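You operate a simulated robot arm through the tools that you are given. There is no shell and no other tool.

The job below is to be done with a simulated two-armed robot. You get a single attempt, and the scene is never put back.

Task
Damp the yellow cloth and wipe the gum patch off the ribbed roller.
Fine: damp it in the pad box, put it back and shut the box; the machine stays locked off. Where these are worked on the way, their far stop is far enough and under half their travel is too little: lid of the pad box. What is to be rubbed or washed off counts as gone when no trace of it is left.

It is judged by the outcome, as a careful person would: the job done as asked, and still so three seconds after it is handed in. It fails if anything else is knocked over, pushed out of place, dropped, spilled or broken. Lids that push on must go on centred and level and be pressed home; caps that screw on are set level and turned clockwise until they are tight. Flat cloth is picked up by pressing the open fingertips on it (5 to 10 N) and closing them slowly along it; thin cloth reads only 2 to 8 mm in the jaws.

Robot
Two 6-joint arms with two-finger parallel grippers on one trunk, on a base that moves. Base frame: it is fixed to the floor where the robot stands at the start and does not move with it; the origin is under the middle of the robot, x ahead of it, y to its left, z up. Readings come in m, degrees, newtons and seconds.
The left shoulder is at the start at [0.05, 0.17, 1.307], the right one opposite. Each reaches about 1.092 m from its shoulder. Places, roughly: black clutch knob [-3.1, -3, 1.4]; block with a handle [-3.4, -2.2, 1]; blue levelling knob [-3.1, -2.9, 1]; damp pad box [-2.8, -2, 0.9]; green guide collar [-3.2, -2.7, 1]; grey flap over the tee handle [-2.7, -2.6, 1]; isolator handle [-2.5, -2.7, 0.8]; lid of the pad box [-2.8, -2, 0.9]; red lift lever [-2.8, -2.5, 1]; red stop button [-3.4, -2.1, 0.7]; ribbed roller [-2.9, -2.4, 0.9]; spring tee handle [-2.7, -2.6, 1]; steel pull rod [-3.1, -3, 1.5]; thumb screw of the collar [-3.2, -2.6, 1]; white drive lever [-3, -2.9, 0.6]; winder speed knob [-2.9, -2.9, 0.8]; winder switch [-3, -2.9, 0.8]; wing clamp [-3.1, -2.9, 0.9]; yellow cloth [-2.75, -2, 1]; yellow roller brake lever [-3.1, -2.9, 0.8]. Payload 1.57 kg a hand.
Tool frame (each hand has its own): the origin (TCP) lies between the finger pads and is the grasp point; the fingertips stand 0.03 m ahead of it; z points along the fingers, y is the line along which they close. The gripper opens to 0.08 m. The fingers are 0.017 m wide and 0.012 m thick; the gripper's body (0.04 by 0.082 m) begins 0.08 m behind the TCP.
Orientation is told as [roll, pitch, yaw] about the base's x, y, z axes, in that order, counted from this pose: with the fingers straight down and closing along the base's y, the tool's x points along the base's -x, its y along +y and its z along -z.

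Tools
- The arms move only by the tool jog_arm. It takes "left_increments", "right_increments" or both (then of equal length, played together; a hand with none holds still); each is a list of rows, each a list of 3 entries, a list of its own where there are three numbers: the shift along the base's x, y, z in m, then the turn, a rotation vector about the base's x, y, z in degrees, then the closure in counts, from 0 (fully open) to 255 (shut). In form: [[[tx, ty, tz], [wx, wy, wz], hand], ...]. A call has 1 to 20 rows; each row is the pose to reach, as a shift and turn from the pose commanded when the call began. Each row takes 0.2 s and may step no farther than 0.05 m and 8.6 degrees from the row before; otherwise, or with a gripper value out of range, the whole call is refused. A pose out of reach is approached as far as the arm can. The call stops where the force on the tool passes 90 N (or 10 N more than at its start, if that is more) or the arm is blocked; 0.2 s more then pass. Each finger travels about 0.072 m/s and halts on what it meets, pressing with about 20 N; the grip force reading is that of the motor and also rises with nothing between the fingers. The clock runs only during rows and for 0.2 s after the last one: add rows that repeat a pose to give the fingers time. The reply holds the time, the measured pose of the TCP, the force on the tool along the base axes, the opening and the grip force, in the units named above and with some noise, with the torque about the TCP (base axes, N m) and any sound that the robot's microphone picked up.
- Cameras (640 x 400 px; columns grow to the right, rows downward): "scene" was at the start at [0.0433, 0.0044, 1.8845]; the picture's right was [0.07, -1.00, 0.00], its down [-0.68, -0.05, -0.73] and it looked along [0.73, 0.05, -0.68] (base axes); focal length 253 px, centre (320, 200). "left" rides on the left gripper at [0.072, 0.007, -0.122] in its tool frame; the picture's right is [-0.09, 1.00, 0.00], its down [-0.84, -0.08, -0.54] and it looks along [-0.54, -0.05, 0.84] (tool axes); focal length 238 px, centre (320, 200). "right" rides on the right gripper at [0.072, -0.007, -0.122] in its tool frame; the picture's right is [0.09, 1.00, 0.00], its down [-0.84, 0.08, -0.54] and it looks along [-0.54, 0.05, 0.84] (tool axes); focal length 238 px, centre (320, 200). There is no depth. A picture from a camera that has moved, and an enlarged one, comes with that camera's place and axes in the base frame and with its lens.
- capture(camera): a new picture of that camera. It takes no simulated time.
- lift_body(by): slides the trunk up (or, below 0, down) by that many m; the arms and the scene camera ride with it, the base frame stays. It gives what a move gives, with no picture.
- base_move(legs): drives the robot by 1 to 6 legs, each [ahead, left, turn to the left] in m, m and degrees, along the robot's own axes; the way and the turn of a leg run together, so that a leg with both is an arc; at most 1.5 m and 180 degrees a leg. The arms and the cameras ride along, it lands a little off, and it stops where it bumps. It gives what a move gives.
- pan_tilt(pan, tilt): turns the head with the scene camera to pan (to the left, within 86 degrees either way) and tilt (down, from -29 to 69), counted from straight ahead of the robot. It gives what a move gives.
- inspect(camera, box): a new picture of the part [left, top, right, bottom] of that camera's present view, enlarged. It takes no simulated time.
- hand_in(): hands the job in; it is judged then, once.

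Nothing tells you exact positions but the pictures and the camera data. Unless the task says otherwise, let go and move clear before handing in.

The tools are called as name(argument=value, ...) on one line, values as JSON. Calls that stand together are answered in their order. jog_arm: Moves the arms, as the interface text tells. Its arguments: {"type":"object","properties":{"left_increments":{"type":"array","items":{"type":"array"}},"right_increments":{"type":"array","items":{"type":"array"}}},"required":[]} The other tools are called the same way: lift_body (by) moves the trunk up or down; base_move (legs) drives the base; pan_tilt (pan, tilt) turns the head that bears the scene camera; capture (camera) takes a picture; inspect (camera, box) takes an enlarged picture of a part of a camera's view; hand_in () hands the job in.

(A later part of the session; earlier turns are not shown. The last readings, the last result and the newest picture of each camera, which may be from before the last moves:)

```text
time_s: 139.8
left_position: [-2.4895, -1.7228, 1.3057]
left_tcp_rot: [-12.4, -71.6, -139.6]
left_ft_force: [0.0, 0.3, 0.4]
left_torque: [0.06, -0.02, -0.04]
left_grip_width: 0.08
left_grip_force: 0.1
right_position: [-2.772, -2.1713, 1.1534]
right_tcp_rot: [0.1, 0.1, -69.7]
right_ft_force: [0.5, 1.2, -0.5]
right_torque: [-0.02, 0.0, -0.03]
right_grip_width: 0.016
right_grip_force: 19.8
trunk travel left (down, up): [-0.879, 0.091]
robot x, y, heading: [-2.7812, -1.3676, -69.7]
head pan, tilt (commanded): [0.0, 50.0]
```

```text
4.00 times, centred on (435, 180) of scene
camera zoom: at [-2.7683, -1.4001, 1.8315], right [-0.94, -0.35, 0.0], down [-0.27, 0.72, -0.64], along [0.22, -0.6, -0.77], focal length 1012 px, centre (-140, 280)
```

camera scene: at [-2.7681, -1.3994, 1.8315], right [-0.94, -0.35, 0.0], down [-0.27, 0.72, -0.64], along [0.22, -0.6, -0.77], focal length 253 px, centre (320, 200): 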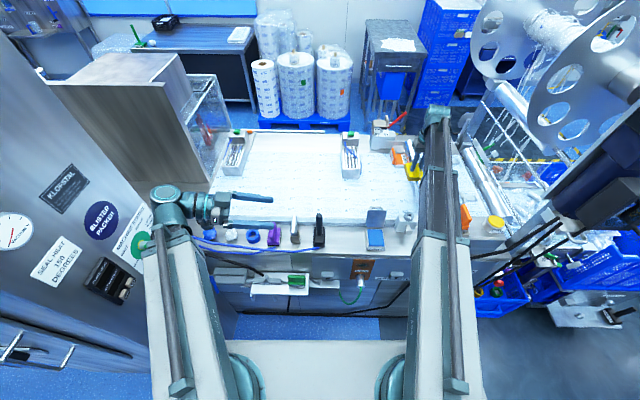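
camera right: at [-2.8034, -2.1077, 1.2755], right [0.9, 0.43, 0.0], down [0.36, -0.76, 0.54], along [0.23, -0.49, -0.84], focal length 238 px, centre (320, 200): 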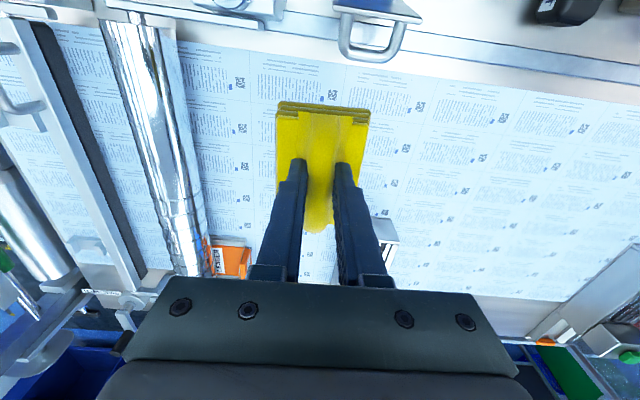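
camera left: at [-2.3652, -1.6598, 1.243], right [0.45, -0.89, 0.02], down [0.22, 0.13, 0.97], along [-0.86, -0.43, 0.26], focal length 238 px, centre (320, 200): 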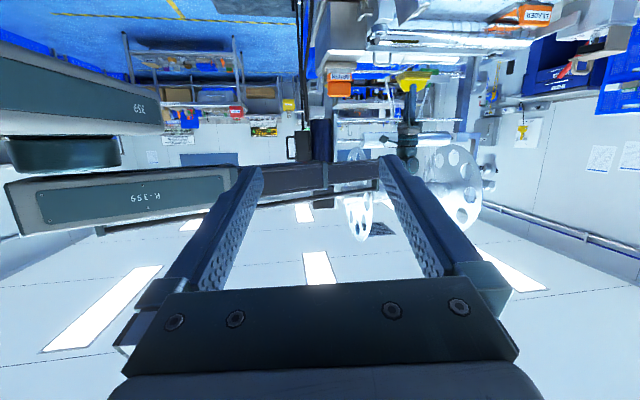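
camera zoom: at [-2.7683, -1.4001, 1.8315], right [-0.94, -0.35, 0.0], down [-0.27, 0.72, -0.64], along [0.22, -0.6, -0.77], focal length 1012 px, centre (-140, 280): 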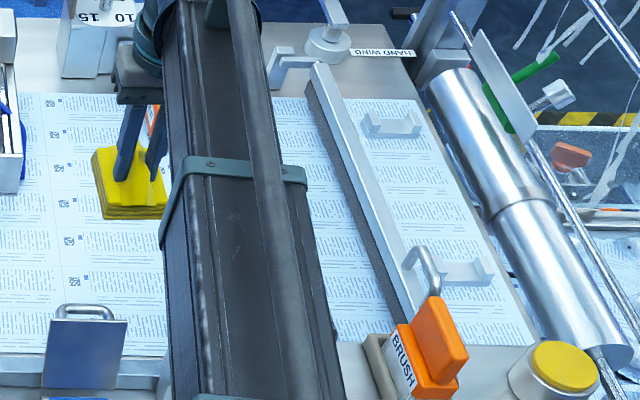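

The streak moved together with the hand, so it is only the cloth's reflection. I check the roller from its other side too, moving the hand across at this height.

jog_arm(right_increments=[[[-0.0366, -0.0184, 0], [0, 0, 0], 255], [[-0.0732, -0.0367, 0], [0, 0, 0], 255], [[-0.1098, -0.0551, 0], [0, 0, 0], 255], [[-0.1465, -0.0734, 0], [0, 0, 0], 255], [[-0.1831, -0.0918, 0], [0, 0, 0], 255], [[-0.2197, -0.1101, 0], [0, 0, 0], 255], [[-0.2563, -0.1285, 0], [0, 0, 0], 255]])

capture(camera="right")

inspect(camera="right", box=[340, 0, 480, 150])

inspect(camera="scene", box=[390, 130, 480, 230])

```text
time_s: 141.4
left_position: [-2.4892, -1.7218, 1.3063]
left_tcp_rot: [-12.3, -71.5, -139.8]
left_ft_force: [-0.3, 0.0, -0.1]
left_torque: [-0.06, 0.01, 0.02]
left_grip_width: 0.0797
left_grip_force: 0.1
right_position: [-3.0307, -2.2979, 1.1543]
right_tcp_rot: [0.0, 0.0, -69.6]
right_ft_force: [0.2, -0.1, -1.5]
right_torque: [0.02, 0.0, 0.0]
right_grip_width: 0.0162
right_grip_force: 19.9
trunk travel left (down, up): [-0.879, 0.091]
robot x, y, heading: [-2.781, -1.3621, -69.7]
head pan, tilt (commanded): [0.0, 50.0]
```

```text
taken
camera right: at [-3.0615, -2.2328, 1.2752], right [0.9, 0.43, 0.0], down [0.36, -0.76, 0.54], along [0.23, -0.49, -0.84], focal length 238 px, centre (320, 200)
```

right: 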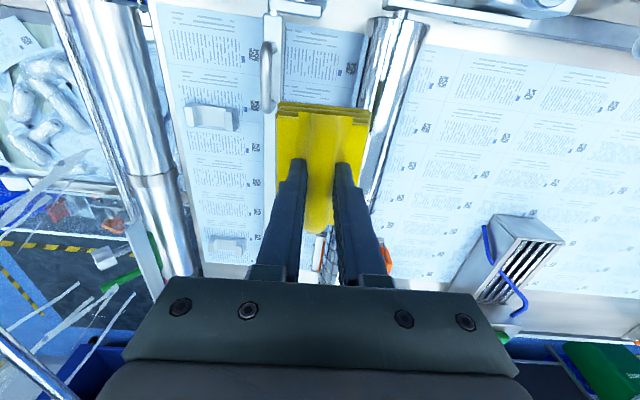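

```text
2.67 times, centred on (410, 75) of right
camera zoom: at [-3.0615, -2.2328, 1.2752], right [0.9, 0.43, 0.0], down [0.36, -0.76, 0.54], along [0.23, -0.49, -0.84], focal length 636 px, centre (80, 533)
```

zoom: 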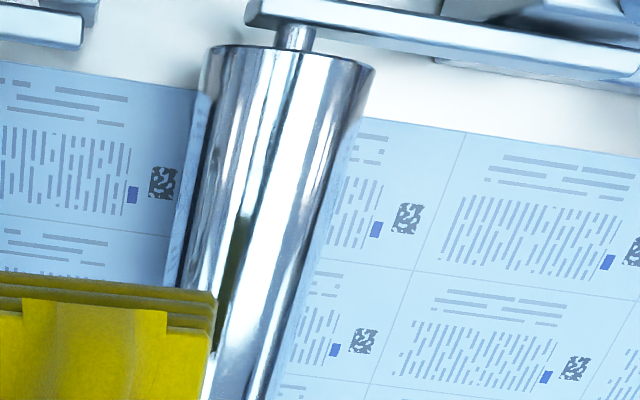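

```text
4.00 times, centred on (435, 180) of scene
camera zoom: at [-2.7696, -1.4002, 1.8315], right [-0.94, -0.35, 0.0], down [-0.27, 0.72, -0.64], along [0.22, -0.6, -0.77], focal length 1012 px, centre (-140, 280)
```

zoom: 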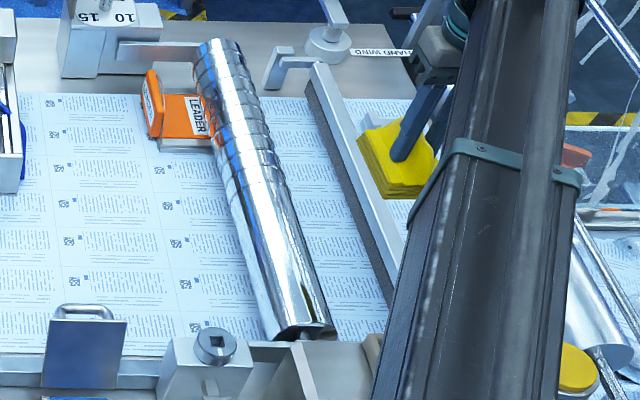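

The scene camera now sees the whole roller unobstructed. I enlarge it to check for any trace.

inspect(camera="scene", box=[432, 136, 478, 176])

inspect(camera="scene", box=[440, 165, 486, 220])

```text
10.00 times, centred on (455, 156) of scene
camera zoom: at [-2.7696, -1.4002, 1.8315], right [-0.94, -0.35, 0.0], down [-0.27, 0.72, -0.64], along [0.22, -0.6, -0.77], focal length 2531 px, centre (-1030, 640)
```

zoom: 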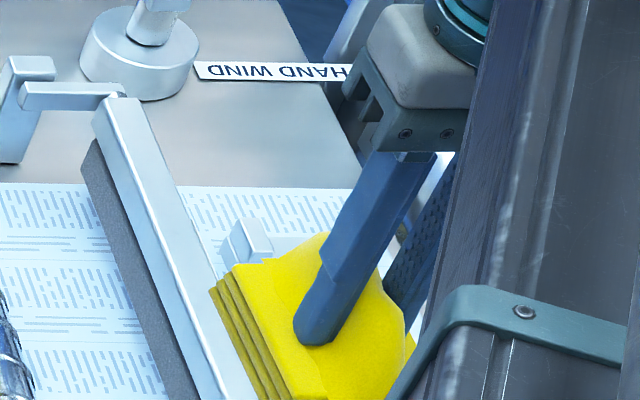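

```text
7.27 times, centred on (463, 192) of scene
camera zoom: at [-2.7696, -1.4002, 1.8315], right [-0.94, -0.35, 0.0], down [-0.27, 0.72, -0.64], along [0.22, -0.6, -0.77], focal length 1840 px, centre (-720, 254)
```

zoom: 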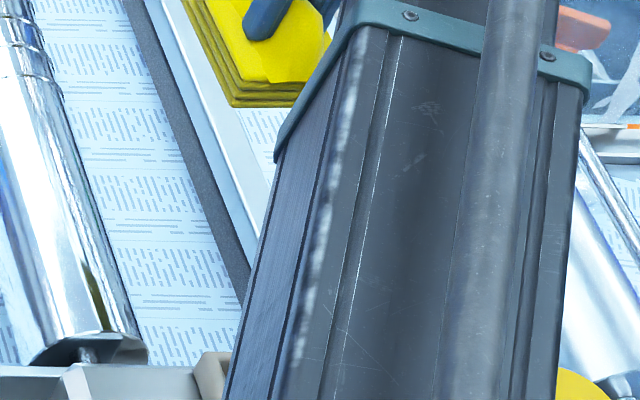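

inspect(camera="scene", box=[398, 176, 446, 218])

inspect(camera="scene", box=[396, 136, 440, 180])

```text
9.52 times, centred on (422, 197) of scene
camera zoom: at [-2.7696, -1.4002, 1.8315], right [-0.94, -0.35, 0.0], down [-0.27, 0.72, -0.64], along [0.22, -0.6, -0.77], focal length 2410 px, centre (-651, 229)
```

zoom: 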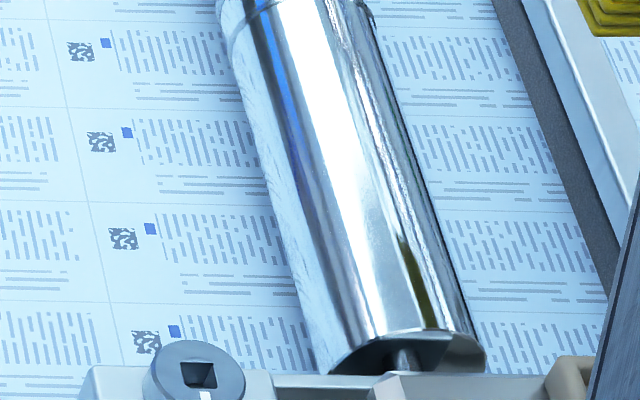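

```text
9.09 times, centred on (418, 158) of scene
camera zoom: at [-2.7696, -1.4002, 1.8315], right [-0.94, -0.35, 0.0], down [-0.27, 0.72, -0.64], along [0.22, -0.6, -0.77], focal length 2301 px, centre (-571, 582)
```

zoom: 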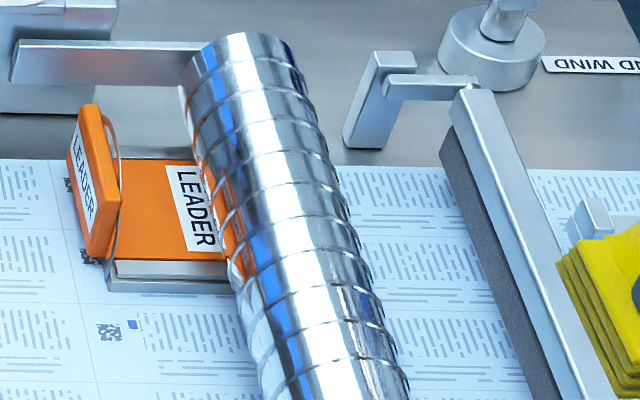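

The smooth part and the ribs look clean; only reflections remain. To be sure nothing faint is left, I'll give it another set of passes, flat and then slightly tilted to each side.

jog_arm(right_increments=[[[0.0245, 0.0055, 0], [0, 0, 0], 255], [[0.049, 0.011, 0], [0, 0, 0], 255], [[0.0737, 0.0164, 0], [0, 0, 0], 255]])

lift_body(by=-0.11)

lift_body(by=-0.006)

```text
time_s: 142.2
left_position: [-2.4889, -1.7211, 1.3053]
left_tcp_rot: [-12.3, -71.7, -139.7]
left_ft_force: [0.8, -0.2, -0.8]
left_torque: [0.0, 0.02, 0.01]
left_grip_width: 0.08
left_grip_force: 0.2
right_position: [-2.9545, -2.281, 1.1531]
right_tcp_rot: [-0.1, 0.0, -69.6]
right_ft_force: [-0.5, 0.3, -0.7]
right_torque: [0.0, 0.02, -0.03]
right_grip_width: 0.016
right_grip_force: 20.3
trunk travel left (down, up): [-0.879, 0.091]
robot x, y, heading: [-2.7808, -1.3616, -69.6]
head pan, tilt (commanded): [0.0, 50.0]
```

```text
time_s: 143.7
left_position: [-2.4889, -1.7207, 1.1955]
left_tcp_rot: [-12.3, -71.6, -139.8]
left_ft_force: [0.2, -0.4, 0.2]
left_torque: [0.01, 0.0, -0.01]
left_grip_width: 0.08
left_grip_force: 0.1
right_position: [-2.9544, -2.2816, 1.0447]
right_tcp_rot: [0.0, -0.2, -69.6]
right_ft_force: [0.1, 0.6, -0.7]
right_torque: [0.01, -0.01, 0.0]
right_grip_width: 0.016
right_grip_force: 19.6
trunk travel left (down, up): [-0.769, 0.201]
robot x, y, heading: [-2.7773, -1.3629, -69.6]
head pan, tilt (commanded): [0.0, 50.0]
```

```text
time_s: 144.2
left_position: [-2.4888, -1.723, 1.1899]
left_tcp_rot: [-12.3, -71.7, -139.7]
left_ft_force: [-0.3, 0.4, 0.4]
left_torque: [0.0, 0.01, 0.02]
left_grip_width: 0.08
left_grip_force: 0.1
right_position: [-2.9544, -2.2815, 1.0385]
right_tcp_rot: [0.1, -0.1, -69.6]
right_ft_force: [0.6, -0.4, -0.6]
right_torque: [-0.03, 0.02, 0.03]
right_grip_width: 0.0159
right_grip_force: 19.9
trunk travel left (down, up): [-0.763, 0.207]
robot x, y, heading: [-2.785, -1.3623, -69.8]
head pan, tilt (commanded): [0.0, 50.0]
```

lift_body(by=-0.004)

jog_arm(right_increments=[[[-0.007, 0.0187, 0], [0, 0, 0], 255], [[-0.0139, 0.0375, 0], [0, 0, 0], 255], [[-0.0209, 0.0562, 0], [0, 0, 0], 255], [[-0.0244, 0.0656, 0], [0, 0, 0], 255], [[-0.0209, 0.0562, 0], [0, 0, 0], 255], [[-0.0139, 0.0375, 0], [0, 0, 0], 255], [[-0.007, 0.0187, 0], [0, 0, 0], 255], [[0, 0, 0], [0, 0, 0], 255], [[0.007, -0.0187, 0], [0, 0, 0], 255], [[0.0139, -0.0375, 0], [0, 0, 0], 255], [[0.0209, -0.0562, 0], [0, 0, 0], 255], [[0.0139, -0.0375, 0], [0, 0, 0], 255], [[0.007, -0.0187, 0], [0, 0, 0], 255], [[0, 0, 0], [0, 0, 0], 255], [[-0.007, 0.0187, 0], [0, 0, 0], 255], [[-0.0139, 0.0375, 0], [0, 0, 0], 255], [[-0.0209, 0.0562, 0], [0, 0, 0], 255], [[-0.0139, 0.0375, 0], [0, 0, 0], 255], [[-0.007, 0.0187, 0], [0, 0, 0], 255], [[0, 0, 0], [0, 0, 0], 255]])

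lift_body(by=0.01)

```text
time_s: 144.7
left_position: [-2.4892, -1.7213, 1.1874]
left_tcp_rot: [-12.2, -71.5, -139.8]
left_ft_force: [-0.2, -0.6, 0.8]
left_torque: [0.04, 0.03, 0.0]
left_grip_width: 0.08
left_grip_force: 0.0
right_position: [-2.956, -2.2807, 1.036]
right_tcp_rot: [-0.1, -0.2, -69.8]
right_ft_force: [-0.7, -6.6, 20.6]
right_torque: [-0.07, 0.16, -0.01]
right_grip_width: 0.0157
right_grip_force: 19.4
trunk travel left (down, up): [-0.759, 0.211]
robot x, y, heading: [-2.7825, -1.362, -70.2]
head pan, tilt (commanded): [0.0, 50.0]
```

```text
time_s: 148.9
left_position: [-2.4892, -1.7208, 1.186]
left_tcp_rot: [-12.2, -71.6, -139.9]
left_ft_force: [1.3, 0.3, 0.1]
left_torque: [-0.03, 0.01, -0.01]
left_grip_width: 0.0798
left_grip_force: 0.0
right_position: [-2.9554, -2.2834, 1.0355]
right_tcp_rot: [-0.1, -0.1, -69.7]
right_ft_force: [-1.8, 4.5, 14.3]
right_torque: [0.33, 0.21, 0.0]
right_grip_width: 0.016
right_grip_force: 19.8
right hand out of reach, approached as far as the arm can: row 3, 19, 20
trunk travel left (down, up): [-0.759, 0.211]
robot x, y, heading: [-2.7829, -1.364, -69.8]
head pan, tilt (commanded): [0.0, 50.0]
```

```text
time_s: 149.5
left_position: [-2.4887, -1.7221, 1.1948]
left_tcp_rot: [-12.4, -71.5, -139.6]
left_ft_force: [1.3, 0.1, -0.1]
left_torque: [0.03, 0.01, -0.01]
left_grip_width: 0.0799
left_grip_force: 0.0
right_position: [-2.9553, -2.285, 1.0431]
right_tcp_rot: [0.0, -0.1, -69.6]
right_ft_force: [0.0, 0.2, -0.5]
right_torque: [-0.01, 0.0, -0.04]
right_grip_width: 0.0161
right_grip_force: 20.1
trunk travel left (down, up): [-0.769, 0.201]
robot x, y, heading: [-2.7811, -1.3626, -69.8]
head pan, tilt (commanded): [0.0, 50.0]
```

Flat passes done at 14–20 N. Now I tilt the hand 12° toward the left side of the roller and wipe that flank.

jog_arm(right_increments=[[[0.0081, 0.003, 0.0024], [-2.09, 5.62, 0], 255], [[0.0162, 0.006, 0.0049], [-4.18, 11.25, 0], 255], [[0.0162, 0.006, 0.0049], [-4.18, 11.25, 0], 255]])

lift_body(by=-0.012)

lift_body(by=-0.004)

capture(camera="right")

```text
time_s: 150.3
left_position: [-2.489, -1.7229, 1.1954]
left_tcp_rot: [-12.3, -71.5, -139.7]
left_ft_force: [0.5, 0.3, 0.9]
left_torque: [0.0, -0.04, -0.01]
left_grip_width: 0.08
left_grip_force: 0.1
right_position: [-2.9403, -2.2785, 1.048]
right_tcp_rot: [-12.2, -0.1, -69.7]
right_ft_force: [-0.1, -0.1, -1.2]
right_torque: [0.0, 0.0, -0.05]
right_grip_width: 0.0159
right_grip_force: 19.3
trunk travel left (down, up): [-0.769, 0.201]
robot x, y, heading: [-2.7821, -1.3605, -69.8]
head pan, tilt (commanded): [0.0, 50.0]
```

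```text
time_s: 150.9
left_position: [-2.4895, -1.721, 1.1849]
left_tcp_rot: [-12.3, -71.6, -139.7]
left_ft_force: [0.1, 0.3, -0.4]
left_torque: [0.04, 0.0, 0.02]
left_grip_width: 0.0799
left_grip_force: 0.0
right_position: [-2.9398, -2.2779, 1.0366]
right_tcp_rot: [-12.1, -0.1, -69.7]
right_ft_force: [1.0, 0.5, 0.1]
right_torque: [-0.01, 0.0, 0.01]
right_grip_width: 0.0161
right_grip_force: 19.6
trunk travel left (down, up): [-0.757, 0.213]
robot x, y, heading: [-2.7847, -1.3624, -69.7]
head pan, tilt (commanded): [0.0, 50.0]
```

```text
time_s: 151.4
left_position: [-2.4884, -1.7222, 1.1801]
left_tcp_rot: [-12.3, -71.6, -139.7]
left_ft_force: [0.7, 1.0, -0.2]
left_torque: [-0.04, 0.02, 0.0]
left_grip_width: 0.0799
left_grip_force: 0.1
right_position: [-2.9409, -2.2779, 1.0324]
right_tcp_rot: [-12.0, -0.1, -69.6]
right_ft_force: [0.9, -0.3, 3.5]
right_torque: [0.12, 0.1, 0.03]
right_grip_width: 0.0162
right_grip_force: 19.8
trunk travel left (down, up): [-0.753, 0.217]
robot x, y, heading: [-2.7838, -1.3647, -69.7]
head pan, tilt (commanded): [0.0, 50.0]
```

```text
taken
camera right: at [-2.9469, -2.2037, 1.1536], right [0.88, 0.43, -0.21], down [0.47, -0.72, 0.51], along [0.07, -0.55, -0.83], focal length 238 px, centre (320, 200)
```

right: 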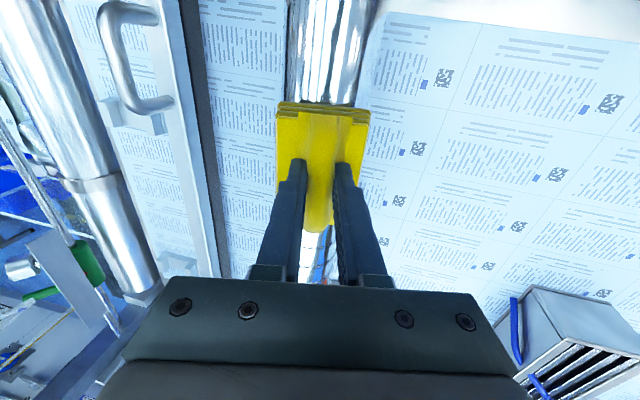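

Contact on the left flank is just starting (3.5 N). I press slightly more and wipe along it.

lift_body(by=-0.002)

jog_arm(right_increments=[[[-0.007, 0.0187, 0], [0, 0, 0], 255], [[-0.0139, 0.0375, 0], [0, 0, 0], 255], [[-0.0209, 0.0562, 0], [0, 0, 0], 255], [[-0.0139, 0.0375, 0], [0, 0, 0], 255], [[-0.007, 0.0187, 0], [0, 0, 0], 255], [[0, 0, 0], [0, 0, 0], 255], [[0.007, -0.0187, 0], [0, 0, 0], 255], [[0.0139, -0.0375, 0], [0, 0, 0], 255], [[0.0202, -0.0543, 0], [0, 0, 0], 255], [[0.0139, -0.0375, 0], [0, 0, 0], 255], [[0.007, -0.0187, 0], [0, 0, 0], 255], [[0, 0, 0], [0, 0, 0], 255], [[-0.007, 0.0187, 0], [0, 0, 0], 255], [[-0.0139, 0.0375, 0], [0, 0, 0], 255], [[-0.0209, 0.0562, 0], [0, 0, 0], 255], [[-0.0139, 0.0375, 0], [0, 0, 0], 255], [[-0.007, 0.0187, 0], [0, 0, 0], 255], [[0, 0, 0], [0, 0, 0], 255]])

lift_body(by=0.03)

```text
time_s: 152.0
left_position: [-2.4887, -1.7204, 1.1786]
left_tcp_rot: [-12.1, -71.6, -139.8]
left_ft_force: [1.3, -0.1, -1.3]
left_torque: [0.0, 0.0, -0.01]
left_grip_width: 0.0799
left_grip_force: 0.0
right_position: [-2.9395, -2.2778, 1.0319]
right_tcp_rot: [-12.2, -0.1, -69.6]
right_ft_force: [2.3, -4.2, 22.4]
right_torque: [0.34, 0.41, 0.03]
right_grip_width: 0.0158
right_grip_force: 20.2
trunk travel left (down, up): [-0.751, 0.219]
robot x, y, heading: [-2.7834, -1.3647, -69.6]
head pan, tilt (commanded): [0.0, 50.0]
```

```text
time_s: 155.8
left_position: [-2.489, -1.7203, 1.1783]
left_tcp_rot: [-12.2, -71.6, -139.9]
left_ft_force: [0.5, 0.0, -1.1]
left_torque: [0.03, 0.03, 0.01]
left_grip_width: 0.08
left_grip_force: 0.1
right_position: [-2.9402, -2.2763, 1.033]
right_tcp_rot: [-12.1, -0.1, -69.7]
right_ft_force: [0.8, 7.2, 15.9]
right_torque: [0.4, 0.27, -0.11]
right_grip_width: 0.0162
right_grip_force: 20.0
trunk travel left (down, up): [-0.751, 0.219]
robot x, y, heading: [-2.7827, -1.3617, -69.8]
head pan, tilt (commanded): [0.0, 50.0]
```

```text
time_s: 156.5
left_position: [-2.4904, -1.7218, 1.2082]
left_tcp_rot: [-12.3, -71.6, -139.7]
left_ft_force: [-1.1, -0.4, -0.2]
left_torque: [-0.01, -0.01, -0.01]
left_grip_width: 0.0801
left_grip_force: 0.0
right_position: [-2.9405, -2.2782, 1.0616]
right_tcp_rot: [-12.2, -0.1, -69.6]
right_ft_force: [0.1, -0.4, 0.8]
right_torque: [-0.03, -0.03, 0.0]
right_grip_width: 0.0159
right_grip_force: 20.1
trunk travel left (down, up): [-0.781, 0.189]
robot x, y, heading: [-2.7819, -1.3655, -69.6]
head pan, tilt (commanded): [0.0, 50.0]
```

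Left flank done. I lift, tilt 12° to the other side and do the same there.

jog_arm(right_increments=[[[-0.0081, -0.003, -0.0037], [2.09, -5.62, 0], 255], [[-0.0162, -0.006, -0.0049], [4.18, -11.25, 0], 255], [[-0.0243, -0.0091, -0.0037], [6.27, -16.87, 0], 255], [[-0.0324, -0.0121, 0], [8.37, -22.5, 0], 255], [[-0.0324, -0.0121, 0], [8.37, -22.5, 0], 255]])

lift_body(by=-0.026)

lift_body(by=-0.003)

```text
time_s: 157.7
left_position: [-2.4894, -1.7215, 1.2084]
left_tcp_rot: [-12.3, -71.6, -139.7]
left_ft_force: [-0.4, 0.0, 0.7]
left_torque: [-0.03, -0.01, 0.0]
left_grip_width: 0.08
left_grip_force: 0.0
right_position: [-2.9735, -2.2901, 1.0602]
right_tcp_rot: [12.0, 0.0, -69.6]
right_ft_force: [0.0, 0.4, -0.7]
right_torque: [0.0, -0.01, -0.02]
right_grip_width: 0.0159
right_grip_force: 20.1
trunk travel left (down, up): [-0.781, 0.189]
robot x, y, heading: [-2.7845, -1.3641, -69.8]
head pan, tilt (commanded): [0.0, 50.0]
```

```text
time_s: 158.4
left_position: [-2.4897, -1.7225, 1.1813]
left_tcp_rot: [-12.3, -71.6, -139.8]
left_ft_force: [-0.2, 0.7, 0.9]
left_torque: [-0.01, -0.01, -0.03]
left_grip_width: 0.0801
left_grip_force: 0.0
right_position: [-2.9749, -2.2887, 1.035]
right_tcp_rot: [12.0, 0.1, -69.7]
right_ft_force: [0.4, -0.1, -0.2]
right_torque: [0.02, -0.01, -0.05]
right_grip_width: 0.0161
right_grip_force: 19.8
trunk travel left (down, up): [-0.755, 0.215]
robot x, y, heading: [-2.7794, -1.3615, -69.7]
head pan, tilt (commanded): [0.0, 50.0]
```

```text
time_s: 158.9
left_position: [-2.4886, -1.722, 1.1802]
left_tcp_rot: [-12.2, -71.6, -139.8]
left_ft_force: [-0.1, -0.5, -0.1]
left_torque: [0.01, 0.0, -0.01]
left_grip_width: 0.0802
left_grip_force: 0.1
right_position: [-2.9746, -2.2883, 1.0326]
right_tcp_rot: [12.0, -0.2, -69.7]
right_ft_force: [-1.3, -5.5, 16.5]
right_torque: [-0.55, -0.31, -0.13]
right_grip_width: 0.0162
right_grip_force: 19.2
trunk travel left (down, up): [-0.752, 0.218]
robot x, y, heading: [-2.7819, -1.3653, -69.8]
head pan, tilt (commanded): [0.0, 50.0]
```

jog_arm(right_increments=[[[-0.007, 0.0187, 0], [0, 0, 0], 255], [[-0.0139, 0.0375, 0], [0, 0, 0], 255], [[-0.0209, 0.0562, 0], [0, 0, 0], 255], [[-0.0139, 0.0375, 0], [0, 0, 0], 255], [[-0.007, 0.0187, 0], [0, 0, 0], 255], [[0, 0, 0], [0, 0, 0], 255], [[0.007, -0.0187, 0], [0, 0, 0], 255], [[0.0139, -0.0375, 0], [0, 0, 0], 255], [[0.0174, -0.0468, 0], [0, 0, 0], 255], [[0.0139, -0.0375, 0], [0, 0, 0], 255], [[0.007, -0.0187, 0], [0, 0, 0], 255], [[0, 0, 0], [0, 0, 0], 255], [[-0.007, 0.0187, 0], [0, 0, 0], 255], [[-0.0139, 0.0375, 0], [0, 0, 0], 255], [[-0.0209, 0.0562, 0], [0, 0, 0], 255], [[-0.0139, 0.0375, 0], [0, 0, 0], 255], [[-0.007, 0.0187, 0], [0, 0, 0], 255], [[0, 0, 0], [0, 0, 0], 255]])

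lift_body(by=0.05)

jog_arm(right_increments=[[[0.0081, 0.003, -0.0024], [-2.09, 5.62, 0], 255], [[0.0162, 0.006, -0.0049], [-4.18, 11.25, 0], 255], [[0.0162, 0.006, -0.0049], [-4.18, 11.25, 0], 255]])

lift_body(by=0.06)

capture(camera="right")

```text
time_s: 162.8
left_position: [-2.489, -1.7202, 1.1796]
left_tcp_rot: [-12.2, -71.6, -139.8]
left_ft_force: [0.3, -0.1, -0.6]
left_torque: [0.01, -0.02, 0.04]
left_grip_width: 0.0799
left_grip_force: 0.1
right_position: [-2.9766, -2.29, 1.0322]
right_tcp_rot: [12.0, 0.0, -69.6]
right_ft_force: [-2.6, 2.2, 8.3]
right_torque: [0.13, 0.0, 0.03]
right_grip_width: 0.0159
right_grip_force: 20.1
right hand out of reach, approached as far as the arm can: row 8, 9, 10
trunk travel left (down, up): [-0.752, 0.218]
robot x, y, heading: [-2.7823, -1.3647, -69.9]
head pan, tilt (commanded): [0.0, 50.0]
```

```text
time_s: 163.7
left_position: [-2.4886, -1.7223, 1.2293]
left_tcp_rot: [-12.3, -71.6, -139.7]
left_ft_force: [0.6, 0.6, 0.2]
left_torque: [0.02, 0.03, 0.0]
left_grip_width: 0.0803
left_grip_force: 0.2
right_position: [-2.9754, -2.2908, 1.0806]
right_tcp_rot: [12.0, 0.0, -69.7]
right_ft_force: [-0.1, -0.3, -0.6]
right_torque: [-0.01, -0.02, 0.01]
right_grip_width: 0.0159
right_grip_force: 20.1
trunk travel left (down, up): [-0.802, 0.168]
robot x, y, heading: [-2.7816, -1.3596, -69.8]
head pan, tilt (commanded): [0.0, 50.0]
```

```text
time_s: 164.5
left_position: [-2.4893, -1.7224, 1.2293]
left_tcp_rot: [-12.3, -71.6, -139.8]
left_ft_force: [-0.2, -0.7, -0.1]
left_torque: [0.02, 0.0, 0.02]
left_grip_width: 0.08
left_grip_force: 0.0
right_position: [-2.9607, -2.2857, 1.0768]
right_tcp_rot: [0.0, 0.0, -69.8]
right_ft_force: [-0.1, 0.2, -0.1]
right_torque: [0.0, -0.02, 0.0]
right_grip_width: 0.0163
right_grip_force: 19.6
trunk travel left (down, up): [-0.802, 0.168]
robot x, y, heading: [-2.7776, -1.3644, -69.9]
head pan, tilt (commanded): [0.0, 50.0]
```

```text
time_s: 165.5
left_position: [-2.4889, -1.7218, 1.2878]
left_tcp_rot: [-12.3, -71.6, -139.8]
left_ft_force: [1.2, 0.1, 0.8]
left_torque: [0.02, 0.0, -0.01]
left_grip_width: 0.0799
left_grip_force: 0.0
right_position: [-2.9591, -2.2858, 1.1362]
right_tcp_rot: [-0.1, -0.1, -69.7]
right_ft_force: [-0.5, 0.3, 0.6]
right_torque: [0.0, -0.01, 0.04]
right_grip_width: 0.016
right_grip_force: 20.6
trunk travel left (down, up): [-0.862, 0.108]
robot x, y, heading: [-2.7797, -1.3621, -69.6]
head pan, tilt (commanded): [0.0, 50.0]
```

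```text
taken
camera right: at [-2.9905, -2.2202, 1.2585], right [0.9, 0.43, 0.0], down [0.36, -0.76, 0.54], along [0.23, -0.49, -0.84], focal length 238 px, centre (320, 200)
```

right: 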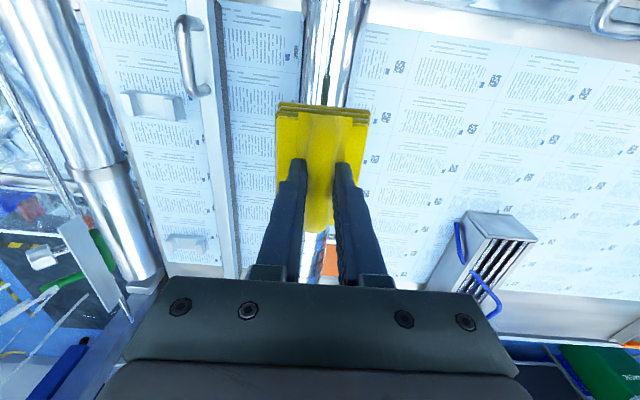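

Wiping done on top and both flanks. I carry the cloth back over its place, passing high above the open lid.

lift_body(by=0.03)

jog_arm(right_increments=[[[0.0287, 0.0333, 0], [0, 0, 0], 255], [[0.0573, 0.0666, 0], [0, 0, 0], 255], [[0.086, 0.0998, 0], [0, 0, 0], 255], [[0.1147, 0.1331, 0], [0, 0, 0], 255], [[0.1434, 0.1664, 0], [0, 0, 0], 255], [[0.172, 0.1997, 0], [0, 0, 0], 255], [[0.2007, 0.233, 0], [0, 0, 0], 255], [[0.2294, 0.2662, 0], [0, 0, 0], 255], [[0.258, 0.2995, 0], [0, 0, 0], 255], [[0.2867, 0.3328, 0], [0, 0, 0], 255], [[0.2867, 0.3328, 0], [0, 0, 0], 255]])

inspect(camera="scene", box=[390, 130, 480, 230])

capture(camera="right")

```text
time_s: 166.2
left_position: [-2.4885, -1.7216, 1.3192]
left_tcp_rot: [-12.3, -71.8, -139.6]
left_ft_force: [-0.1, -0.5, -0.6]
left_torque: [0.02, 0.01, 0.03]
left_grip_width: 0.0797
left_grip_force: 0.0
right_position: [-2.9596, -2.2841, 1.1672]
right_tcp_rot: [0.0, -0.1, -69.5]
right_ft_force: [-0.3, -0.5, -0.7]
right_torque: [-0.02, -0.01, 0.03]
right_grip_width: 0.0163
right_grip_force: 19.8
trunk travel left (down, up): [-0.892, 0.078]
robot x, y, heading: [-2.7802, -1.3633, -69.7]
head pan, tilt (commanded): [0.0, 50.0]
```

```text
time_s: 168.6
left_position: [-2.4896, -1.723, 1.3195]
left_tcp_rot: [-12.4, -71.4, -139.6]
left_ft_force: [0.4, 0.4, 0.1]
left_torque: [-0.02, -0.04, 0.03]
left_grip_width: 0.0798
left_grip_force: 0.1
right_position: [-2.6763, -1.95, 1.1673]
right_tcp_rot: [0.0, 0.0, -69.7]
right_ft_force: [-0.2, 0.5, -0.4]
right_torque: [0.03, 0.05, 0.03]
right_grip_width: 0.0161
right_grip_force: 20.3
trunk travel left (down, up): [-0.892, 0.078]
robot x, y, heading: [-2.7812, -1.3582, -69.7]
head pan, tilt (commanded): [0.0, 50.0]
```

```text
4.00 times, centred on (435, 180) of scene
camera zoom: at [-2.769, -1.4001, 1.8445], right [-0.94, -0.35, 0.0], down [-0.27, 0.72, -0.64], along [0.22, -0.6, -0.77], focal length 1012 px, centre (-140, 280)
```

zoom: 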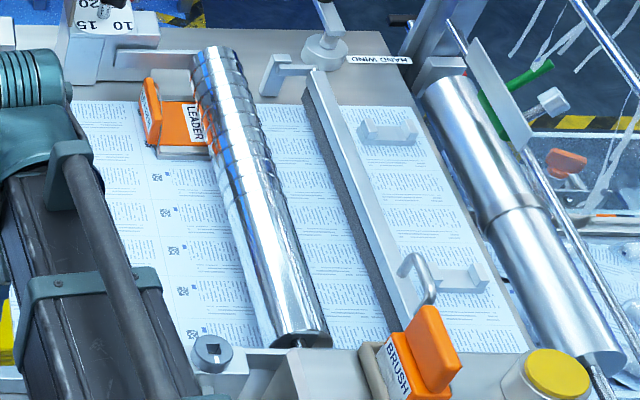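

```text
taken
camera right: at [-2.7072, -1.8844, 1.2886], right [0.9, 0.43, 0.0], down [0.36, -0.76, 0.54], along [0.23, -0.49, -0.84], focal length 238 px, centre (320, 200)
```

right: 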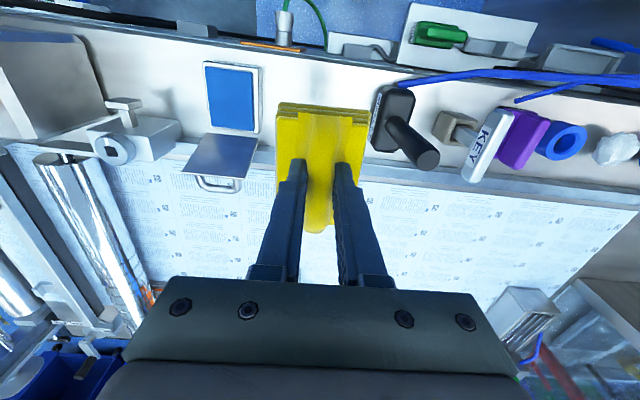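

The roller is unobstructed now, with the cloth well away. I zoom in once more to confirm there is no residue before putting the cloth down.

inspect(camera="scene", box=[404, 176, 442, 220])

inspect(camera="right", box=[20, 140, 170, 310])

```text
9.09 times, centred on (423, 198) of scene
camera zoom: at [-2.769, -1.4001, 1.8445], right [-0.94, -0.35, 0.0], down [-0.27, 0.72, -0.64], along [0.22, -0.6, -0.77], focal length 2301 px, centre (-616, 218)
```

zoom: 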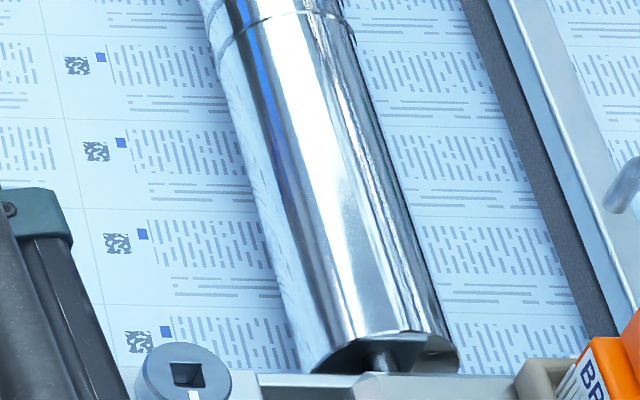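

```text
2.35 times, centred on (95, 225) of right
camera zoom: at [-2.7072, -1.8844, 1.2886], right [0.9, 0.43, 0.0], down [0.36, -0.76, 0.54], along [0.23, -0.49, -0.84], focal length 561 px, centre (849, 141)
```

zoom: 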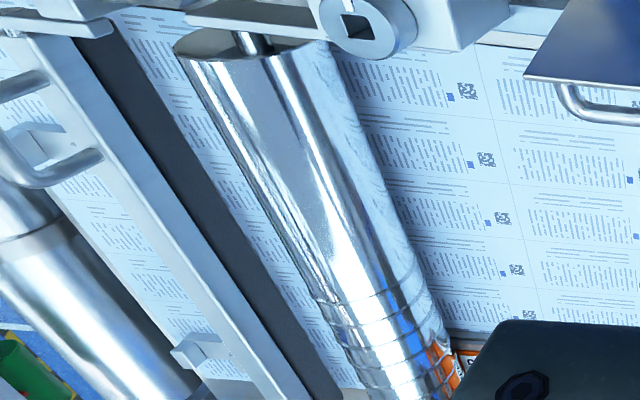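

The roller is clean with no trace of the patch. Now I fine-adjust to the noted resting pose and lower the cloth.

jog_arm(right_increments=[[[0.0039, -0.003, 0], [0, 0, 0], 255], [[0.0039, -0.003, 0], [0, 0, 0], 255]])

lift_body(by=-0.16)

inspect(camera="left", box=[320, 0, 480, 120])

capture(camera="right")

```text
time_s: 169.2
left_position: [-2.4887, -1.7218, 1.3203]
left_tcp_rot: [-12.3, -71.6, -139.7]
left_ft_force: [-0.7, -0.3, -1.3]
left_torque: [0.0, -0.02, -0.01]
left_grip_width: 0.0802
left_grip_force: 0.0
right_position: [-2.672, -1.9526, 1.1665]
right_tcp_rot: [0.0, 0.0, -69.7]
right_ft_force: [-0.3, 0.2, 0.4]
right_torque: [-0.01, 0.0, -0.03]
right_grip_width: 0.016
right_grip_force: 20.4
trunk travel left (down, up): [-0.892, 0.078]
robot x, y, heading: [-2.7808, -1.3674, -69.7]
head pan, tilt (commanded): [0.0, 50.0]
```

```text
time_s: 171.1
left_position: [-2.4893, -1.7221, 1.1588]
left_tcp_rot: [-12.3, -71.6, -139.6]
left_ft_force: [0.6, -0.2, 0.2]
left_torque: [0.02, 0.0, 0.03]
left_grip_width: 0.08
left_grip_force: 0.0
right_position: [-2.6726, -1.9518, 1.0065]
right_tcp_rot: [-0.1, 0.1, -69.6]
right_ft_force: [0.5, 0.0, -0.8]
right_torque: [0.0, 0.02, 0.0]
right_grip_width: 0.0161
right_grip_force: 19.6
trunk travel left (down, up): [-0.732, 0.238]
robot x, y, heading: [-2.7835, -1.3651, -69.6]
head pan, tilt (commanded): [0.0, 50.0]
```

```text
3.33 times, centred on (400, 60) of left
camera zoom: at [-2.3649, -1.6591, 1.1281], right [0.45, -0.89, 0.02], down [0.22, 0.13, 0.97], along [-0.86, -0.43, 0.26], focal length 794 px, centre (53, 667)
```

zoom: 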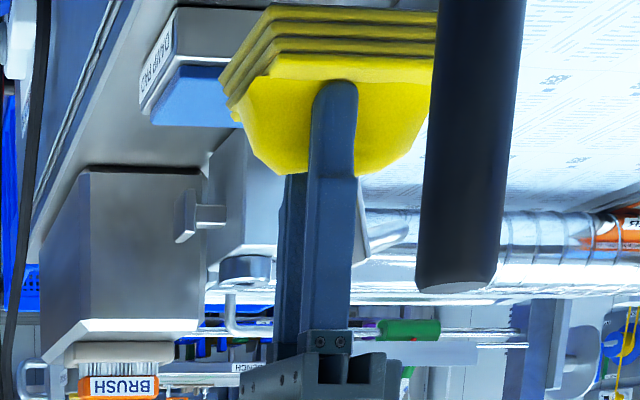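

```text
taken
camera right: at [-2.7027, -1.8877, 1.1288], right [0.9, 0.43, 0.0], down [0.36, -0.76, 0.54], along [0.23, -0.49, -0.84], focal length 238 px, centre (320, 200)
```

right: 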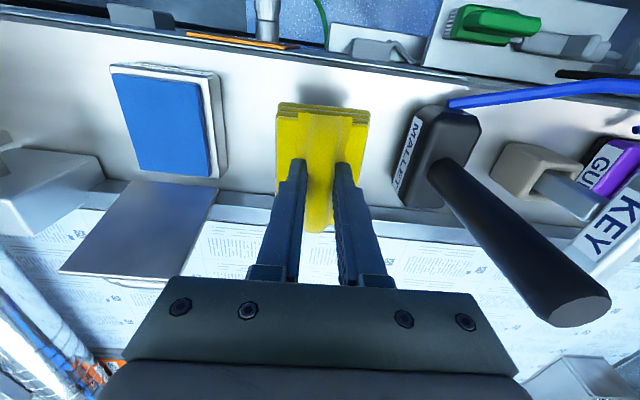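

The cloth slid about 12 mm up between the fingers while pressing (fingertips now rest on the stacked layers), but stayed centred. I lower until it touches the ledge.

lift_body(by=-0.045)

lift_body(by=-0.006)

lift_body(by=-0.003)

inspect(camera="left", box=[320, 0, 480, 120])

```text
time_s: 171.9
left_position: [-2.4886, -1.7217, 1.1143]
left_tcp_rot: [-12.2, -71.6, -139.6]
left_ft_force: [1.0, -0.3, -0.1]
left_torque: [-0.02, 0.01, 0.02]
left_grip_width: 0.0798
left_grip_force: 0.1
right_position: [-2.6714, -1.9519, 0.963]
right_tcp_rot: [0.0, 0.1, -69.6]
right_ft_force: [0.4, -0.2, -0.2]
right_torque: [-0.01, 0.0, 0.0]
right_grip_width: 0.0159
right_grip_force: 20.3
trunk travel left (down, up): [-0.687, 0.283]
robot x, y, heading: [-2.78, -1.3605, -69.8]
head pan, tilt (commanded): [0.0, 50.0]
```

```text
time_s: 172.5
left_position: [-2.4893, -1.7202, 1.1084]
left_tcp_rot: [-12.3, -71.6, -139.7]
left_ft_force: [-0.4, 0.4, 0.6]
left_torque: [0.02, 0.01, 0.01]
left_grip_width: 0.0799
left_grip_force: 0.1
right_position: [-2.6702, -1.9528, 0.9557]
right_tcp_rot: [0.0, 0.0, -69.6]
right_ft_force: [0.5, 0.0, -0.6]
right_torque: [0.0, 0.01, 0.03]
right_grip_width: 0.016
right_grip_force: 19.8
trunk travel left (down, up): [-0.681, 0.289]
robot x, y, heading: [-2.7815, -1.3611, -69.8]
head pan, tilt (commanded): [0.0, 50.0]
```

```text
time_s: 173.0
left_position: [-2.4892, -1.7224, 1.1054]
left_tcp_rot: [-12.3, -71.6, -139.7]
left_ft_force: [-0.7, -0.1, -0.4]
left_torque: [0.01, 0.0, 0.01]
left_grip_width: 0.0802
left_grip_force: 0.1
right_position: [-2.673, -1.9531, 0.9529]
right_tcp_rot: [-0.1, -0.1, -69.6]
right_ft_force: [-0.8, -0.1, -0.8]
right_torque: [0.01, -0.02, 0.01]
right_grip_width: 0.0163
right_grip_force: 19.9
trunk travel left (down, up): [-0.678, 0.292]
robot x, y, heading: [-2.7854, -1.3645, -69.6]
head pan, tilt (commanded): [0.0, 50.0]
```

```text
3.33 times, centred on (400, 60) of left
camera zoom: at [-2.3648, -1.6591, 1.074], right [0.45, -0.89, 0.02], down [0.22, 0.13, 0.97], along [-0.86, -0.43, 0.26], focal length 794 px, centre (53, 667)
```

zoom: 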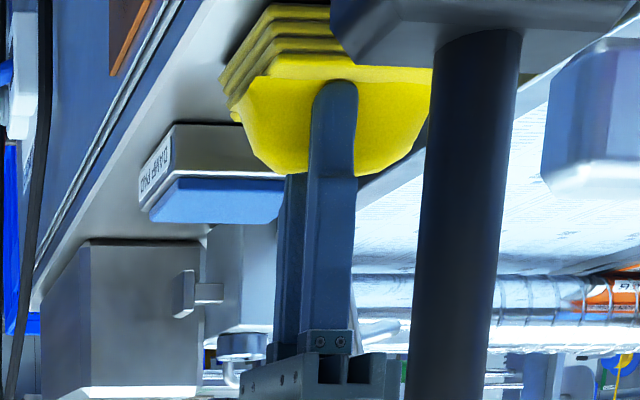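

Just above the ledge, no force yet. I continue in 2 mm steps.

lift_body(by=-0.002)

lift_body(by=-0.002)

```text
time_s: 173.5
left_position: [-2.4886, -1.7219, 1.1031]
left_tcp_rot: [-12.2, -71.7, -139.6]
left_ft_force: [0.2, 0.1, -0.7]
left_torque: [0.0, 0.03, -0.01]
left_grip_width: 0.0798
left_grip_force: 0.1
right_position: [-2.6715, -1.9525, 0.9506]
right_tcp_rot: [0.0, -0.1, -69.7]
right_ft_force: [-0.5, 0.3, 3.7]
right_torque: [0.11, 0.01, -0.02]
right_grip_width: 0.0159
right_grip_force: 19.7
trunk travel left (down, up): [-0.676, 0.294]
robot x, y, heading: [-2.7798, -1.3602, -69.9]
head pan, tilt (commanded): [0.0, 50.0]
```

```text
time_s: 174.0
left_position: [-2.4898, -1.7205, 1.1021]
left_tcp_rot: [-12.0, -71.5, -140.0]
left_ft_force: [0.0, -0.1, -0.1]
left_torque: [0.02, 0.02, 0.04]
left_grip_width: 0.0798
left_grip_force: 0.0
right_position: [-2.6713, -1.9525, 0.9505]
right_tcp_rot: [0.0, -0.1, -69.6]
right_ft_force: [2.3, -7.3, 37.2]
right_torque: [-0.02, -0.02, 0.0]
right_grip_width: 0.0162
right_grip_force: 20.4
trunk travel left (down, up): [-0.674, 0.296]
robot x, y, heading: [-2.7822, -1.3645, -69.6]
head pan, tilt (commanded): [0.0, 50.0]
```

The cloth rests on the ledge. I relieve the pressure and open the fingers slowly.

lift_body(by=0.002)

jog_arm(right_increments=[[[0, 0, 0], [0, 0, 0], 215], [[0, 0, 0], [0, 0, 0], 190], [[0, 0, 0], [0, 0, 0], 165], [[0, 0, 0], [0, 0, 0], 140], [[0, 0, 0], [0, 0, 0], 120], [[0, 0, 0], [0, 0, 0], 120]])

lift_body(by=0.015)

inspect(camera="left", box=[320, 0, 480, 120])

inspect(camera="right", box=[220, 80, 420, 220])

```text
time_s: 174.6
left_position: [-2.4891, -1.7207, 1.1023]
left_tcp_rot: [-12.3, -71.6, -139.7]
left_ft_force: [0.9, -0.5, 0.0]
left_torque: [-0.04, 0.02, -0.02]
left_grip_width: 0.0799
left_grip_force: 0.1
right_position: [-2.671, -1.953, 0.9504]
right_tcp_rot: [0.0, 0.1, -69.7]
right_ft_force: [0.4, -1.4, 5.8]
right_torque: [-0.31, -0.13, 0.02]
right_grip_width: 0.0161
right_grip_force: 20.2
trunk travel left (down, up): [-0.676, 0.294]
robot x, y, heading: [-2.782, -1.3621, -69.6]
head pan, tilt (commanded): [0.0, 50.0]
```

```text
time_s: 176.0
left_position: [-2.4899, -1.7222, 1.1034]
left_tcp_rot: [-12.2, -71.6, -139.6]
left_ft_force: [-0.4, 0.3, 0.5]
left_torque: [0.02, -0.01, -0.02]
left_grip_width: 0.08
left_grip_force: 0.1
right_position: [-2.6725, -1.9526, 0.951]
right_tcp_rot: [0.0, -0.1, -69.6]
right_ft_force: [0.1, 0.7, 0.2]
right_torque: [-0.02, -0.02, -0.01]
right_grip_width: 0.0424
right_grip_force: 0.1
trunk travel left (down, up): [-0.676, 0.294]
robot x, y, heading: [-2.7798, -1.3624, -69.7]
head pan, tilt (commanded): [0.0, 50.0]
```

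```text
time_s: 176.6
left_position: [-2.489, -1.722, 1.1193]
left_tcp_rot: [-12.3, -71.5, -139.6]
left_ft_force: [-0.2, 1.3, -0.1]
left_torque: [0.02, 0.01, 0.02]
left_grip_width: 0.0801
left_grip_force: 0.0
right_position: [-2.6722, -1.9519, 0.9655]
right_tcp_rot: [0.0, 0.0, -69.7]
right_ft_force: [-0.3, -0.1, -0.3]
right_torque: [0.03, 0.01, 0.01]
right_grip_width: 0.0422
right_grip_force: 0.0
trunk travel left (down, up): [-0.691, 0.279]
robot x, y, heading: [-2.7792, -1.3634, -69.5]
head pan, tilt (commanded): [0.0, 50.0]
```

```text
3.33 times, centred on (400, 60) of left
camera zoom: at [-2.3648, -1.6593, 1.087], right [0.45, -0.89, 0.02], down [0.22, 0.13, 0.97], along [-0.86, -0.43, 0.26], focal length 794 px, centre (53, 667)
```

zoom: 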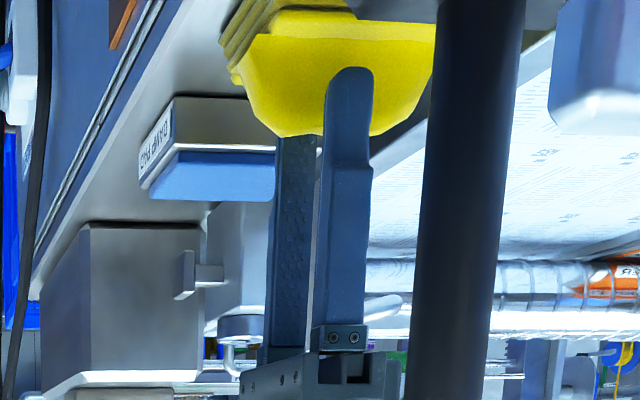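

```text
2.86 times, centred on (320, 150) of right
camera zoom: at [-2.7026, -1.8879, 1.0877], right [0.9, 0.43, 0.0], down [0.36, -0.76, 0.54], along [0.23, -0.49, -0.84], focal length 681 px, centre (320, 343)
```

zoom: 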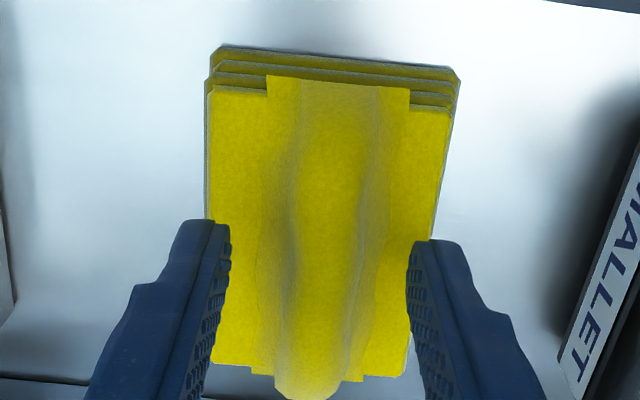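

The cloth lies back in its place, centred and flat, in its original orientation. I raise the trunk and go back to the lid handle with the same pose from which I released it.

lift_body(by=0.185)

jog_arm(right_increments=[[[-0.0072, -0.012, 0], [0, 0, 7.46], 140], [[-0.0144, -0.024, 0], [0, 0, 14.92], 160], [[-0.0216, -0.0361, 0], [0, 0, 22.38], 180], [[-0.0288, -0.0481, 0], [0, 0, 29.83], 190], [[-0.036, -0.0601, 0], [0, 0, 37.29], 190], [[-0.0433, -0.0722, 0], [0, 0, 44.75], 190], [[-0.0505, -0.0842, 0], [0, 0, 52.2], 190], [[-0.0577, -0.0962, 0], [0, 0, 59.67], 190], [[-0.0649, -0.1082, 0], [0, 0, 67.1], 190], [[-0.0721, -0.1203, 0], [0, 0, 74.6], 190], [[-0.0793, -0.1323, 0], [0, 0, 82], 190], [[-0.0865, -0.1443, 0], [0, 0, 89.4], 190], [[-0.0865, -0.1443, 0], [0, 0, 89.4], 190]])

capture(camera="right")

inspect(camera="right", box=[220, 60, 420, 200])

```text
time_s: 178.6
left_position: [-2.489, -1.7227, 1.3041]
left_tcp_rot: [-12.3, -71.6, -139.7]
left_ft_force: [-0.7, 0.2, -0.1]
left_torque: [0.0, -0.02, 0.01]
left_grip_width: 0.08
left_grip_force: 0.1
right_position: [-2.6713, -1.9526, 1.1511]
right_tcp_rot: [0.0, 0.0, -69.6]
right_ft_force: [0.2, -0.6, -0.1]
right_torque: [0.01, 0.01, 0.04]
right_grip_width: 0.0421
right_grip_force: 0.0
trunk travel left (down, up): [-0.876, 0.094]
robot x, y, heading: [-2.7811, -1.3662, -69.7]
head pan, tilt (commanded): [0.0, 50.0]
```

```text
time_s: 181.4
left_position: [-2.4892, -1.7222, 1.3037]
left_tcp_rot: [-12.3, -71.5, -139.7]
left_ft_force: [0.5, -0.2, -0.1]
left_torque: [-0.03, 0.0, -0.02]
left_grip_width: 0.0799
left_grip_force: 0.0
right_position: [-2.7577, -2.0965, 1.1512]
right_tcp_rot: [-0.1, 0.0, 19.7]
right_ft_force: [-0.2, 0.7, 0.4]
right_torque: [-0.01, -0.01, 0.0]
right_grip_width: 0.0203
right_grip_force: 0.0
trunk travel left (down, up): [-0.876, 0.094]
robot x, y, heading: [-2.7789, -1.3613, -69.8]
head pan, tilt (commanded): [0.0, 50.0]
```

```text
taken
camera right: at [-2.8216, -2.1276, 1.2728], right [-0.42, 0.91, 0.0], down [0.76, 0.36, 0.54], along [0.49, 0.23, -0.84], focal length 238 px, centre (320, 200)
```

right: 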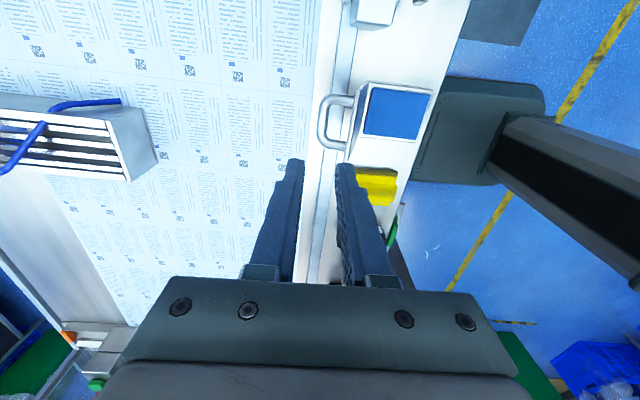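

```text
2.86 times, centred on (320, 130) of right
camera zoom: at [-2.8216, -2.1276, 1.2728], right [-0.42, 0.91, 0.0], down [0.76, 0.36, 0.54], along [0.49, 0.23, -0.84], focal length 681 px, centre (320, 400)
```

zoom: 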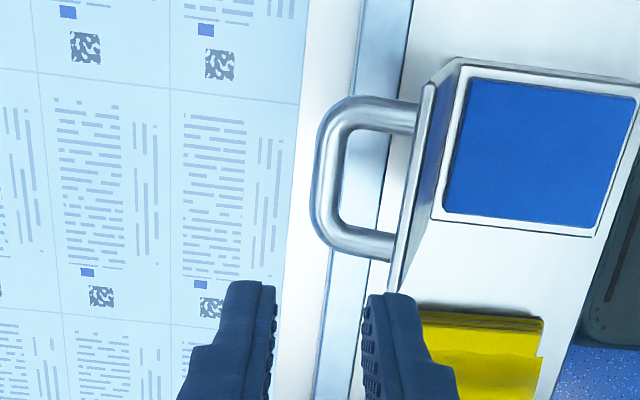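

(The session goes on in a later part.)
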